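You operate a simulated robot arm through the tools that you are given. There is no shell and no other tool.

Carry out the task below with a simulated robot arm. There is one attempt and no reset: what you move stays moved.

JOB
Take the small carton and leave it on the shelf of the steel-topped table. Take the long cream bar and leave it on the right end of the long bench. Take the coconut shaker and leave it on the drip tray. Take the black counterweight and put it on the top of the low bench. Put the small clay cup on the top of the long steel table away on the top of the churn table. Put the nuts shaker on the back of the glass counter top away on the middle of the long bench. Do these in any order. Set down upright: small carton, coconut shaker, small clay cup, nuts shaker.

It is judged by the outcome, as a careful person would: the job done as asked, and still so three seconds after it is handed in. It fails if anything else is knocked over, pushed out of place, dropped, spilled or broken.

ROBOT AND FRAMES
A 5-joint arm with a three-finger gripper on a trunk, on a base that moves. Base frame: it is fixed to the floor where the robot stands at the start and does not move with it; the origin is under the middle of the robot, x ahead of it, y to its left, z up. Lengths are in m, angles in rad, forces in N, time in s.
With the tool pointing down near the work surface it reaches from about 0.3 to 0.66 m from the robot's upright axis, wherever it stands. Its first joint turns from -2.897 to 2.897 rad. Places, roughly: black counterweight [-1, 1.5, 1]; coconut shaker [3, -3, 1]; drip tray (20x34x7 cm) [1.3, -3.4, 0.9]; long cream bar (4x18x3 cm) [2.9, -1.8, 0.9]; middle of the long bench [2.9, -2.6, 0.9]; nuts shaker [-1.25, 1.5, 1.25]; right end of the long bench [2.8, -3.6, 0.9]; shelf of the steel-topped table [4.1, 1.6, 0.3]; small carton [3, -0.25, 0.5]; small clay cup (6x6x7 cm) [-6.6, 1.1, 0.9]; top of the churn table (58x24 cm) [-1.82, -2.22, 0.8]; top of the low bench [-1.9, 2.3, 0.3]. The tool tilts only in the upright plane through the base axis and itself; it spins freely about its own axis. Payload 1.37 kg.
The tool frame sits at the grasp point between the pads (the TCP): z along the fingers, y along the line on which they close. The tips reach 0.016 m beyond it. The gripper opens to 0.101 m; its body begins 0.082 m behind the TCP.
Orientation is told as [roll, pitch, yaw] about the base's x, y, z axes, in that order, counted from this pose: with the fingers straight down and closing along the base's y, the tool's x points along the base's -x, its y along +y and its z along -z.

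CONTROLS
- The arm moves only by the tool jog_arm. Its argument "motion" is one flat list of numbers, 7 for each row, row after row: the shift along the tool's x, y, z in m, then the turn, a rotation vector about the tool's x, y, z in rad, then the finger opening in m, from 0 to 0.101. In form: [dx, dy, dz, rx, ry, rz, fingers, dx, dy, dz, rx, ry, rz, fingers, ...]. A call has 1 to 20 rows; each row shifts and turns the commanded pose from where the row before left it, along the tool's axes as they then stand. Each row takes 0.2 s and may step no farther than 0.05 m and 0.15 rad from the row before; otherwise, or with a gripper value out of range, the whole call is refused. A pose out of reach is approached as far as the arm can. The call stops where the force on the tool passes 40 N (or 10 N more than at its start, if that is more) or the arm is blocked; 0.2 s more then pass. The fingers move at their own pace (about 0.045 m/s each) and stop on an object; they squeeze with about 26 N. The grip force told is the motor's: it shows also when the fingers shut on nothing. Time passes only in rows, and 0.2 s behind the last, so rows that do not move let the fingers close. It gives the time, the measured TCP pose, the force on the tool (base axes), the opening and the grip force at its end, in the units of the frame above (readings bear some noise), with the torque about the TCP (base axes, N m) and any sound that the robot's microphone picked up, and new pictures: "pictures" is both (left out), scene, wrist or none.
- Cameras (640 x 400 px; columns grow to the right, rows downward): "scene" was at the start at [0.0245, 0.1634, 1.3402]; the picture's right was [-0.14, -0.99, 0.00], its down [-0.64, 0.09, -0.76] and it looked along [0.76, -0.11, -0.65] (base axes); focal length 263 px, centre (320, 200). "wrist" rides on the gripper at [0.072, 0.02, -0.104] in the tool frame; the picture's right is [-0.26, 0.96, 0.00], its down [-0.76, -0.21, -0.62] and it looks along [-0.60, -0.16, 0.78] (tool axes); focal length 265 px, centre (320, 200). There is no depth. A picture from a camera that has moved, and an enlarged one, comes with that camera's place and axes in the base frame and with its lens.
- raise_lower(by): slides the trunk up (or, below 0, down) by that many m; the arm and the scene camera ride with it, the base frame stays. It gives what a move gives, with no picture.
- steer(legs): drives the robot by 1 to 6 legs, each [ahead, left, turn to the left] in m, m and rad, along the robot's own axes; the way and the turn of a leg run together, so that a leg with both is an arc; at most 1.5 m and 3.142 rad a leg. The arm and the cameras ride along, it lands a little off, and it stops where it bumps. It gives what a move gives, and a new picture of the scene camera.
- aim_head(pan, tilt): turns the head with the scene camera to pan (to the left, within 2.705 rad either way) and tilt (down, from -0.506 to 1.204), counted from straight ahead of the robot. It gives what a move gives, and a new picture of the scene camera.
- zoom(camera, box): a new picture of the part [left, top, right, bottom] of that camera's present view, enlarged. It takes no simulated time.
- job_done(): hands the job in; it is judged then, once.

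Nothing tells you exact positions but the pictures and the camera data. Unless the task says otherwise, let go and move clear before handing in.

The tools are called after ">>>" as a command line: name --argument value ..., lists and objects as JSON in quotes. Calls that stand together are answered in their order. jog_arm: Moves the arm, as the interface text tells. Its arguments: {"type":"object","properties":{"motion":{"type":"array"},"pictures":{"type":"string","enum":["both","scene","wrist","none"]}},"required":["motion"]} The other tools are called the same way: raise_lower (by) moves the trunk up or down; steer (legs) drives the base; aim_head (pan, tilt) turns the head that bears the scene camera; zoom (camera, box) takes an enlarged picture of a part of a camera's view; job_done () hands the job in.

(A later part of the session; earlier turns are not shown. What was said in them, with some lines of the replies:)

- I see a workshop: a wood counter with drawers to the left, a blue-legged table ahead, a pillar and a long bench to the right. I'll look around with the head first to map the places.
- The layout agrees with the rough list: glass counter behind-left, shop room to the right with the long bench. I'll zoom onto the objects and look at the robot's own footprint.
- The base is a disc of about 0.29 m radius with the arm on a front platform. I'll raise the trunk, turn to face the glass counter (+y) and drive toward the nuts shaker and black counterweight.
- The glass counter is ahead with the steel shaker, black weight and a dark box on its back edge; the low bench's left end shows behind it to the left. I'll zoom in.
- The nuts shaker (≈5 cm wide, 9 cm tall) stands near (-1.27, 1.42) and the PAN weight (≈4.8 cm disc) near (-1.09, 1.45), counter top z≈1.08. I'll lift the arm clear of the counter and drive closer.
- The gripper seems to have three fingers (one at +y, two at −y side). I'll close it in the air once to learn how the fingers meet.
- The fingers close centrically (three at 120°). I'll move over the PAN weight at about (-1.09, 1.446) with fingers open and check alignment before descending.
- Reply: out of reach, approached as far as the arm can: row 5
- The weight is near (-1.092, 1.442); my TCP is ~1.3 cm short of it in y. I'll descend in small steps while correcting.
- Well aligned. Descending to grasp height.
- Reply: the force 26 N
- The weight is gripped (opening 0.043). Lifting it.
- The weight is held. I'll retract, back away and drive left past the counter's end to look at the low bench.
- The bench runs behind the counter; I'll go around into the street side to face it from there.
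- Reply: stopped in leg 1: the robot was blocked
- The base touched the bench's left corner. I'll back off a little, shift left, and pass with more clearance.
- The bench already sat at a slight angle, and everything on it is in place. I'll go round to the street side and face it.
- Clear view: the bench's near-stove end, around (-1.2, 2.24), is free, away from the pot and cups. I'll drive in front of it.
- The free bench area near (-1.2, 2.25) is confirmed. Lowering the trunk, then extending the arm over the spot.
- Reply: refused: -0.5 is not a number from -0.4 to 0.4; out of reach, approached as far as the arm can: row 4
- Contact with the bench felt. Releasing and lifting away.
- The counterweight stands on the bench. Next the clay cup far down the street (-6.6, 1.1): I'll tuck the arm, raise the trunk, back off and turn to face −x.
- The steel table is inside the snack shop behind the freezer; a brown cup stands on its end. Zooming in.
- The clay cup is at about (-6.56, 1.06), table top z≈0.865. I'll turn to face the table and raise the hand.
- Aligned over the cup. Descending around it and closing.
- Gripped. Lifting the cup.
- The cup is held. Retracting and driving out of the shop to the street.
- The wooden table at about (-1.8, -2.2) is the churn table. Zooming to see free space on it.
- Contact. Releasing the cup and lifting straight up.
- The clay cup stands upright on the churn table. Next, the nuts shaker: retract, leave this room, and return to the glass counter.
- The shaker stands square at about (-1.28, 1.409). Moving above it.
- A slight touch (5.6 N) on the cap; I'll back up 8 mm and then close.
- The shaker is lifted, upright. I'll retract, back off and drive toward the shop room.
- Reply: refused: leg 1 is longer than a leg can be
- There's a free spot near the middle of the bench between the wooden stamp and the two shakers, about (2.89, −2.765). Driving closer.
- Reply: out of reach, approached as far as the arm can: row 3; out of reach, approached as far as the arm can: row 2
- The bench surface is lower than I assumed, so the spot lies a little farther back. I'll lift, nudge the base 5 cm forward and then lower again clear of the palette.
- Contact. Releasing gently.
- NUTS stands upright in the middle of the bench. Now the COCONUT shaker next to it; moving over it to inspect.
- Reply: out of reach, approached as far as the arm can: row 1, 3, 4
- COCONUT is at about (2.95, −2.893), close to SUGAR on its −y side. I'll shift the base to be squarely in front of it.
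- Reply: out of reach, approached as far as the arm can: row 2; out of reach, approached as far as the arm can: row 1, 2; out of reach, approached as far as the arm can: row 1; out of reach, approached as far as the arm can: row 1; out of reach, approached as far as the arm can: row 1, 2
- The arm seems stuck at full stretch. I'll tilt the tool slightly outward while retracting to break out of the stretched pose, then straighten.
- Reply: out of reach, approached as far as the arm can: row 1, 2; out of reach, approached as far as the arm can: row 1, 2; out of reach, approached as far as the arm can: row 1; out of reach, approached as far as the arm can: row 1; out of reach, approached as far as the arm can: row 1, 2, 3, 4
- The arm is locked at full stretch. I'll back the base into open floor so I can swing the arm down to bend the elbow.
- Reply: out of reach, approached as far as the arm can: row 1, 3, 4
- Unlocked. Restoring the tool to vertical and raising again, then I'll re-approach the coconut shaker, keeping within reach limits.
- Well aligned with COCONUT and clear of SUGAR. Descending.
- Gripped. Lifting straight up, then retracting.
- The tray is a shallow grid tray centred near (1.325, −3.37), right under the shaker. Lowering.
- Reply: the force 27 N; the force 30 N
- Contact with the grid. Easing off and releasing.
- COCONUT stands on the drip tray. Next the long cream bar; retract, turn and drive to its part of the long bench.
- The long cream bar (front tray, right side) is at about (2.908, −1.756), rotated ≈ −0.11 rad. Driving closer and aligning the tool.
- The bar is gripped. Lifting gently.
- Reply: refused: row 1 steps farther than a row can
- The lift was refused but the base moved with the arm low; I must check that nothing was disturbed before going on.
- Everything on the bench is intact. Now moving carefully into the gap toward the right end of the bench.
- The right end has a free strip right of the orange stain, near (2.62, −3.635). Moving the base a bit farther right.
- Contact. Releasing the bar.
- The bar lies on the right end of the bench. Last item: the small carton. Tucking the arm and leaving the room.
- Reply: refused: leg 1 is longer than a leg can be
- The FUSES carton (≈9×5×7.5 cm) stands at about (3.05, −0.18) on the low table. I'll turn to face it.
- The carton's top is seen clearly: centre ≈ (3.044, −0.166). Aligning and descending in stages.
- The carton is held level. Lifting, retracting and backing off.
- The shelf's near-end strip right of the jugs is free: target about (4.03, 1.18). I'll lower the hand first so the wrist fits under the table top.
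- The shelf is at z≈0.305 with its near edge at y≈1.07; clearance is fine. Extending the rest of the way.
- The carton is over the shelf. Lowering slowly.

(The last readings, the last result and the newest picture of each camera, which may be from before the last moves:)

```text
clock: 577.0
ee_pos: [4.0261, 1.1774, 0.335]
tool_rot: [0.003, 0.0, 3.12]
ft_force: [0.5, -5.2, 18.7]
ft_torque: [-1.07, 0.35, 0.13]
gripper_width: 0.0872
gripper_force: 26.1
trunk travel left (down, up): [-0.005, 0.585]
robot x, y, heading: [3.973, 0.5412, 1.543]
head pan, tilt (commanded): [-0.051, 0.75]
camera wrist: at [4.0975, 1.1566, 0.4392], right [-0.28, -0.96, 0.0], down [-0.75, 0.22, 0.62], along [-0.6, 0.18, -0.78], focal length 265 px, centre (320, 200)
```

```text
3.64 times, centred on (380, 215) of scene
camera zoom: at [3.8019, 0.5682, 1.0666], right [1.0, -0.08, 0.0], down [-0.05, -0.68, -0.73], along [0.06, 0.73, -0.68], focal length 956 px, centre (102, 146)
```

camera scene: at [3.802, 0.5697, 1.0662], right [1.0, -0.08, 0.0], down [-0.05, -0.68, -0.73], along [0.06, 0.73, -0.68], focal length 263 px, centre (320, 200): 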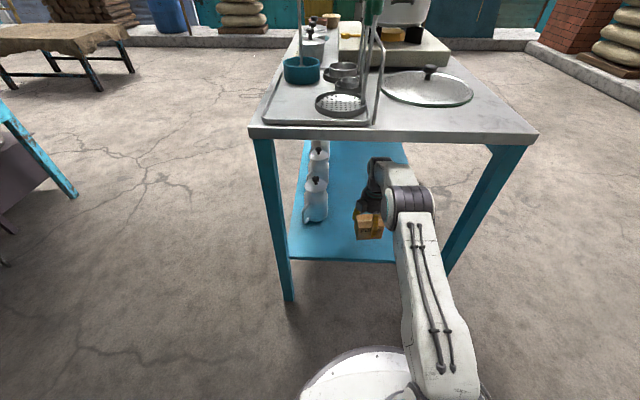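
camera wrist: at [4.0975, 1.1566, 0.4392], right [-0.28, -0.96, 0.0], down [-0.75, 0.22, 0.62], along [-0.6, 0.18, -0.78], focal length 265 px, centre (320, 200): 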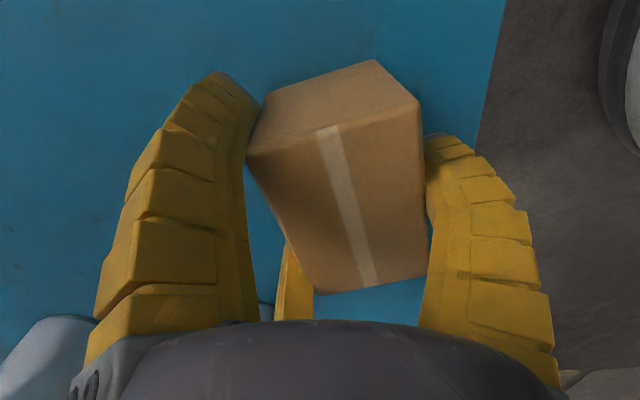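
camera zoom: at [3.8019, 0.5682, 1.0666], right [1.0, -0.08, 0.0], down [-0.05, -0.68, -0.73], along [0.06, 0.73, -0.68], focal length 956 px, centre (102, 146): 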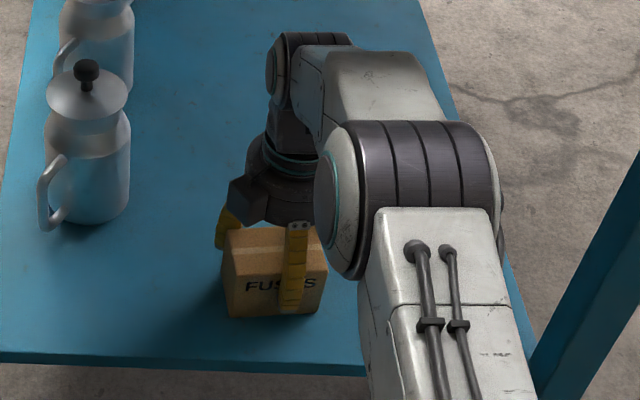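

Contact with the shelf. Easing off slightly and opening.

>>> jog_arm --motion '[0, 0, -0.002, 0, 0, 0, 0.0, 0, 0, 0, 0, 0, 0, 0.092, 0, 0, 0, 0, 0, 0, 0.097, 0, 0, 0, 0, 0, 0, 0.101, 0, 0, 0, 0, 0, 0, 0.101, 0, 0, 0, 0, 0, 0, 0.101]' --pictures "wrist"

>>> zoom --camera "scene" --box '[330, 160, 430, 270]'

```text
clock: 578.4
ee_pos: [4.0271, 1.1762, 0.3341]
tool_rot: [0.006, -0.001, 3.121]
ft_force: [0.0, -0.3, 0.2]
ft_torque: [-0.02, 0.01, 0.0]
gripper_width: 0.1006
gripper_force: 0.0
trunk travel left (down, up): [-0.005, 0.585]
robot x, y, heading: [3.9755, 0.5388, 1.545]
head pan, tilt (commanded): [-0.051, 0.75]
camera wrist: at [4.0976, 1.1569, 0.4378], right [-0.28, -0.96, 0.0], down [-0.75, 0.23, 0.62], along [-0.6, 0.17, -0.78], focal length 265 px, centre (320, 200)
```

wrist: 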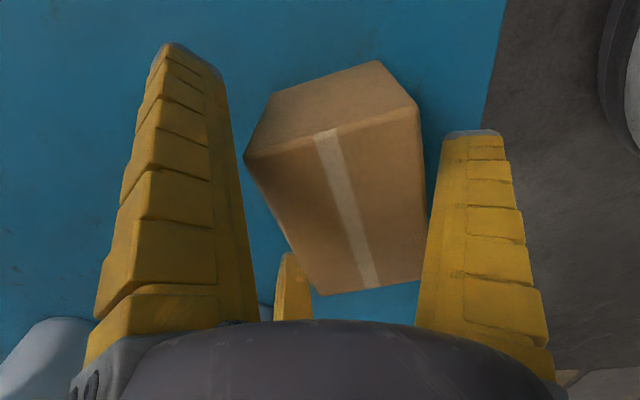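

```text
3.64 times, centred on (380, 215) of scene
camera zoom: at [3.802, 0.5698, 1.0662], right [1.0, -0.08, 0.0], down [-0.05, -0.68, -0.73], along [0.06, 0.73, -0.68], focal length 956 px, centre (102, 146)
```

zoom: 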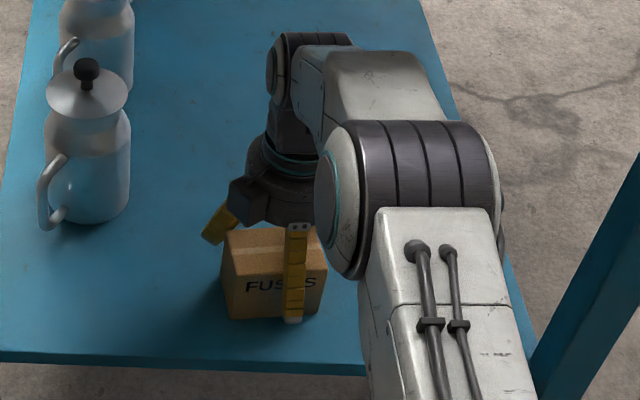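

The carton stands on the shelf. Lifting just enough to clear it, then withdrawing from under the table.

>>> jog_arm --motion '[0, 0, -0.02, 0, 0, 0, 0.101, 0, 0, -0.03, 0, 0, 0, 0.101, 0, 0, -0.03, 0, 0, 0, 0.101]' --pictures "both"

>>> zoom --camera "scene" --box '[280, 110, 540, 310]'

```text
clock: 579.2
ee_pos: [4.0262, 1.1769, 0.4137]
tool_rot: [0.006, 0.001, 3.121]
ft_force: [-0.1, -0.4, -1.0]
ft_torque: [0.0, 0.0, 0.04]
gripper_width: 0.1004
gripper_force: 0.0
trunk travel left (down, up): [-0.005, 0.585]
robot x, y, heading: [3.9717, 0.5437, 1.543]
head pan, tilt (commanded): [-0.051, 0.75]
camera scene: at [3.802, 0.5699, 1.0661], right [1.0, -0.08, 0.0], down [-0.05, -0.68, -0.73], along [0.06, 0.73, -0.68], focal length 263 px, centre (320, 200)
camera wrist: at [4.0978, 1.1573, 0.5187], right [-0.28, -0.96, 0.0], down [-0.75, 0.23, 0.62], along [-0.6, 0.17, -0.78], focal length 265 px, centre (320, 200)
```

scene: 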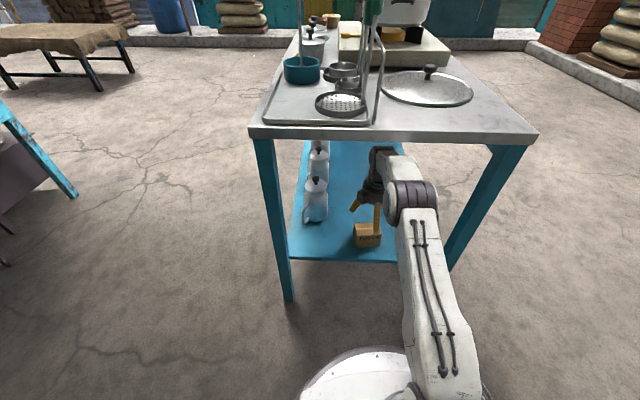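
wrist: 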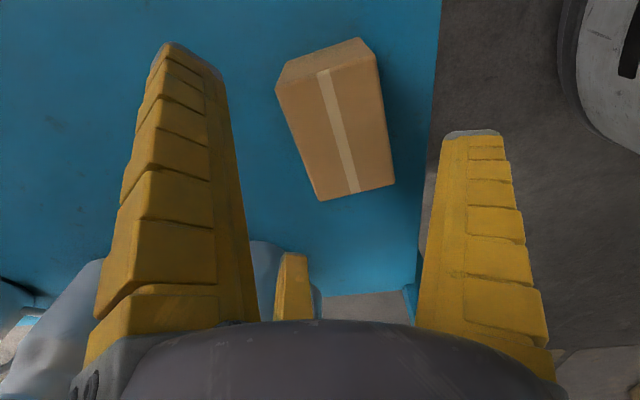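

```text
2.00 times, centred on (410, 210) of scene
camera zoom: at [3.802, 0.5699, 1.0661], right [1.0, -0.08, 0.0], down [-0.05, -0.68, -0.73], along [0.06, 0.73, -0.68], focal length 526 px, centre (140, 180)
```

zoom: 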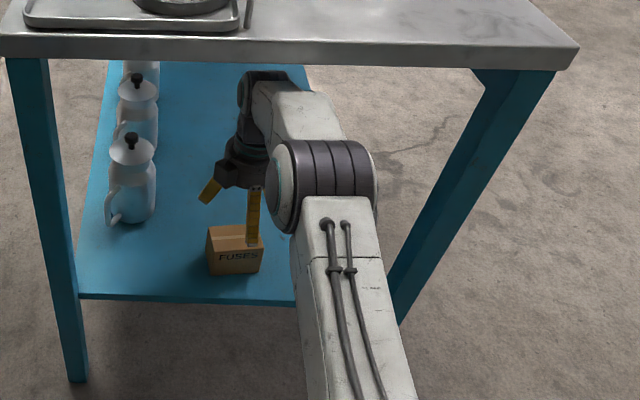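

>>> steer --legs '[[-0.32, 0, 0]]'

>>> zoom --camera "scene" --box '[240, 60, 440, 260]'

```text
clock: 581.3
ee_pos: [4.0158, 0.8609, 0.4135]
tool_rot: [0.004, 0.0, 3.123]
ft_force: [0.1, -0.4, -0.2]
ft_torque: [0.04, 0.03, 0.05]
gripper_width: 0.1007
gripper_force: 0.0
trunk travel left (down, up): [-0.005, 0.585]
robot x, y, heading: [3.962, 0.2253, 1.542]
head pan, tilt (commanded): [-0.051, 0.75]
camera scene: at [3.7928, 0.2523, 1.0662], right [1.0, -0.08, 0.0], down [-0.05, -0.68, -0.73], along [0.06, 0.73, -0.68], focal length 263 px, centre (320, 200)
```

scene: 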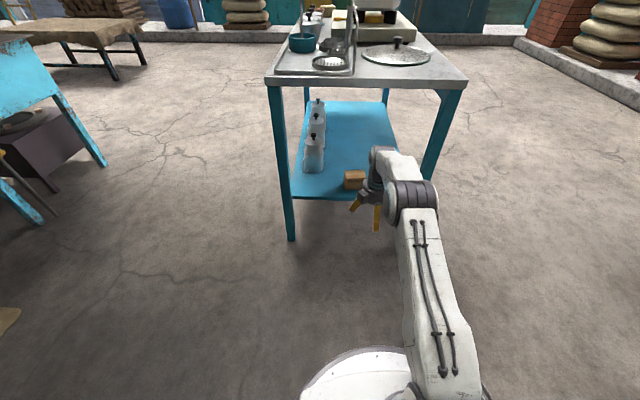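

```text
2.00 times, centred on (340, 160) of scene
camera zoom: at [3.7928, 0.2523, 1.0662], right [1.0, -0.08, 0.0], down [-0.05, -0.68, -0.73], along [0.06, 0.73, -0.68], focal length 526 px, centre (280, 280)
```

zoom: 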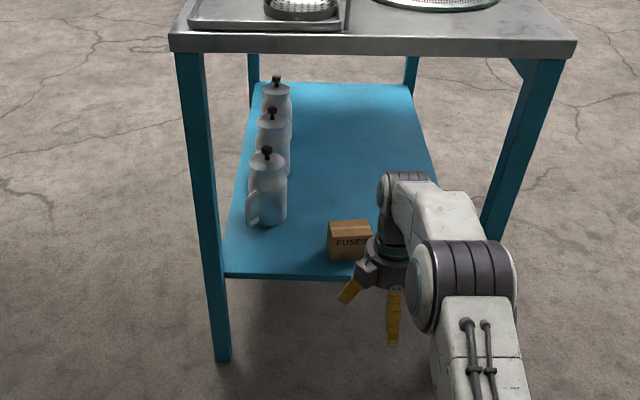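

The carton stands upright on the shelf. I'll check behind me and then verify the earlier placements.

>>> aim_head --pan 2.4 --tilt 0.7

>>> aim_head --pan -2.5 --tilt 0.7

```text
clock: 583.5
ee_pos: [4.0165, 0.8617, 0.414]
tool_rot: [0.003, 0.0, 3.124]
ft_force: [-0.6, -0.3, 0.3]
ft_torque: [-0.01, 0.03, -0.01]
gripper_width: 0.1006
gripper_force: 0.1
trunk travel left (down, up): [-0.005, 0.585]
robot x, y, heading: [3.9624, 0.2267, 1.545]
head pan, tilt (commanded): [2.4, 0.7]
camera scene: at [3.7271, 0.1087, 1.0704], right [-0.72, 0.7, 0.0], down [0.45, 0.46, -0.76], along [-0.53, -0.55, -0.64], focal length 263 px, centre (320, 200)
```

scene: 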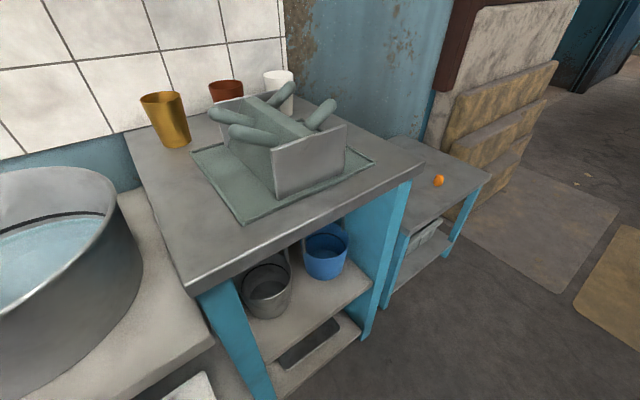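

```text
clock: 587.4
ee_pos: [4.0156, 0.8603, 0.4142]
tool_rot: [0.003, 0.001, 3.124]
ft_force: [-0.1, -1.7, 0.3]
ft_torque: [0.0, 0.03, 0.03]
gripper_width: 0.1007
gripper_force: 0.1
trunk travel left (down, up): [-0.005, 0.585]
robot x, y, heading: [3.9599, 0.2253, 1.541]
head pan, tilt (commanded): [-2.499, 0.7]
camera scene: at [3.8353, 0.1003, 1.0704], right [-0.82, -0.58, 0.0], down [-0.37, 0.53, -0.77], along [0.44, -0.62, -0.64], focal length 263 px, centre (320, 200)
```

scene: 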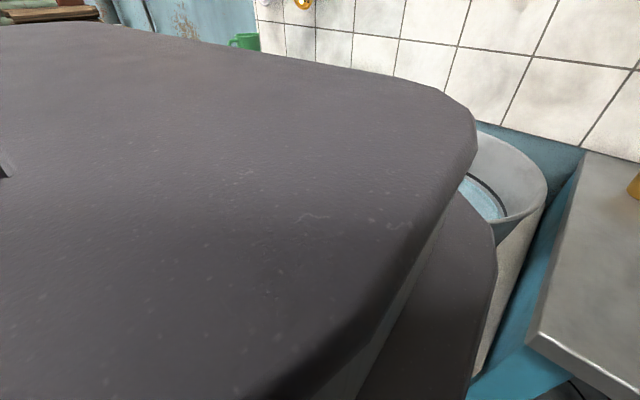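

>>> jog_arm --motion '[0, 0.045, -0.01, 0, 0, 0, 0.1, 0, 0.045, -0.01, 0, 0, 0, 0.1, 0, 0.045, -0.01, 0, 0, 0, 0.1]' --pictures "none"

>>> steer --legs '[[0.18, 0, 0]]'

>>> aim_head --pan 2.9 --tilt 0.5

```text
clock: 588.2
ee_pos: [4.0138, 0.7282, 0.4457]
tool_rot: [0.001, -0.001, 3.125]
ft_force: [-0.2, 0.9, -1.1]
ft_torque: [0.01, 0.0, -0.04]
gripper_width: 0.1
gripper_force: 0.0
trunk travel left (down, up): [-0.005, 0.585]
robot x, y, heading: [3.9617, 0.2233, 1.545]
head pan, tilt (commanded): [-2.499, 0.7]
```

```text
clock: 589.7
ee_pos: [4.0199, 0.9108, 0.4462]
tool_rot: [0.004, 0.001, 3.123]
ft_force: [-0.9, -0.2, 0.4]
ft_torque: [-0.02, 0.03, 0.01]
gripper_width: 0.1001
gripper_force: 0.1
trunk travel left (down, up): [-0.005, 0.585]
robot x, y, heading: [3.9657, 0.404, 1.546]
head pan, tilt (commanded): [-2.499, 0.7]
camera scene: at [3.8403, 0.2824, 1.0704], right [-0.82, -0.58, 0.0], down [-0.37, 0.53, -0.76], along [0.44, -0.63, -0.64], focal length 263 px, centre (320, 200)
```

scene: 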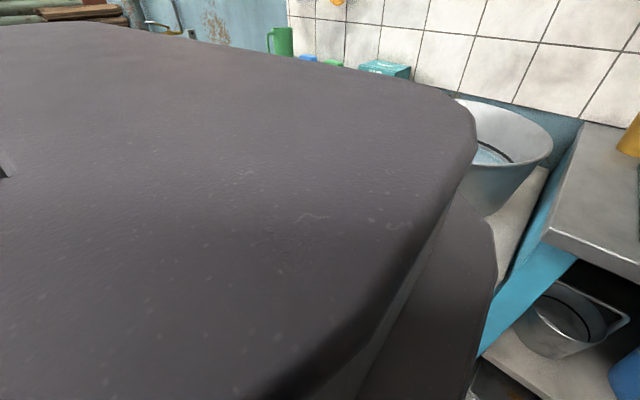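

```text
clock: 593.8
ee_pos: [4.0207, 0.9104, 0.4445]
tool_rot: [0.004, 0.0, 3.123]
ft_force: [0.3, 0.5, 0.7]
ft_torque: [0.03, 0.01, 0.01]
gripper_width: 0.0999
gripper_force: 0.2
trunk travel left (down, up): [-0.005, 0.585]
robot x, y, heading: [3.9673, 0.4074, 1.543]
head pan, tilt (commanded): [2.7, 0.499]
camera scene: at [3.7501, 0.2707, 1.0881], right [-0.89, 0.45, 0.0], down [0.22, 0.43, -0.88], along [-0.4, -0.78, -0.48], focal length 263 px, centre (320, 200)
```

scene: 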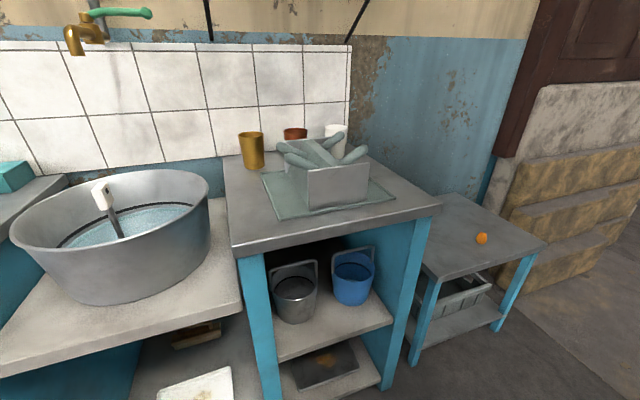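

>>> aim_head --pan 0.0 --tilt 0.65

>>> zoom --camera "scene" --box '[240, 100, 440, 300]'

```text
clock: 596.2
ee_pos: [4.0206, 0.9104, 0.446]
tool_rot: [0.003, -0.001, 3.122]
ft_force: [0.0, -0.3, 0.3]
ft_torque: [0.01, -0.02, -0.02]
gripper_width: 0.0999
gripper_force: 0.0
trunk travel left (down, up): [-0.005, 0.585]
robot x, y, heading: [3.966, 0.4056, 1.549]
head pan, tilt (commanded): [0.0, 0.649]
camera scene: at [3.7938, 0.4386, 1.0748], right [1.0, -0.03, 0.0], down [-0.02, -0.6, -0.8], along [0.02, 0.8, -0.6], focal length 263 px, centre (320, 200)
```

scene: 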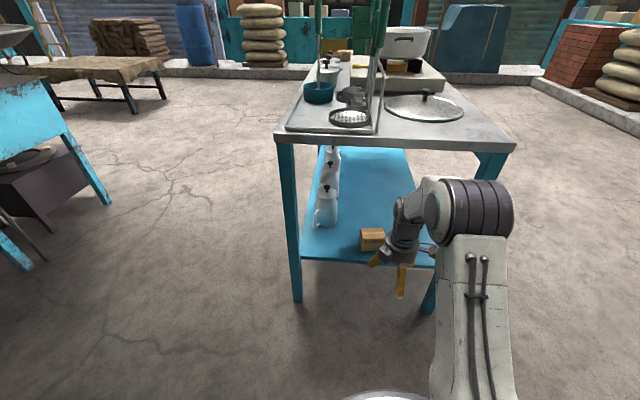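

```text
2.00 times, centred on (340, 200) of scene
camera zoom: at [3.7938, 0.4386, 1.0748], right [1.0, -0.03, 0.0], down [-0.02, -0.6, -0.8], along [0.02, 0.8, -0.6], focal length 526 px, centre (280, 200)
```

zoom: 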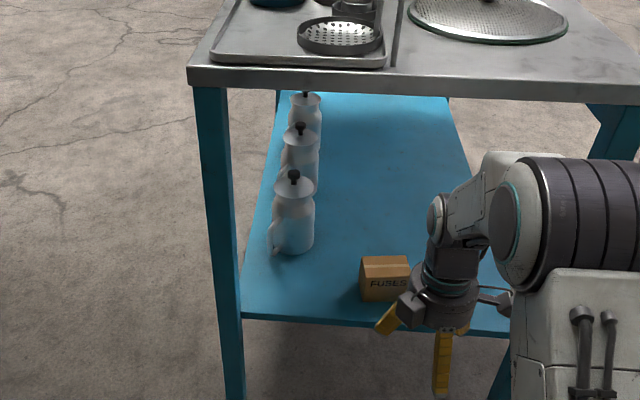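

The carton stands upright on the shelf, the gripper is clear, and all six items are where they were asked for. Handing in.

>>> job_done

```text
The job is handed in.
```

I set down all six items where you asked and then handed the job in. I have no result from the judging. I saw each item in place after letting go.

| Item | Where it is now |
|---|---|
| Small carton | Upright on the shelf of the steel-topped table, just inside the near edge and to the right of the jugs |
| Long cream bar | Flat on the right end of the long bench, between the orange stain and the edge |
| Coconut shaker | Upright on the drip tray |
| Black counterweight | On top of the low bench, at the end nearest the stove |
| Small clay cup | Upright on the churn table, at the front right |
| Nuts shaker | Upright on the middle of the long bench, between the wooden stamp and the sugar shaker |

Three things went less cleanly than I wanted:

- **Low bench:** on the first pass the base bumped its corner. The bench looked unmoved afterwards to within a couple of centimetres, and nothing on it had shifted.
- **Long bench:** once, a refused lift left the arm low while the base drove along the bench. I checked the bench afterwards and found nothing disturbed.
- **Drip tray:** I pressed the coconut shaker onto the grid a few millimetres past first contact, so it slipped a little in the grip. It was standing straight when I let go.
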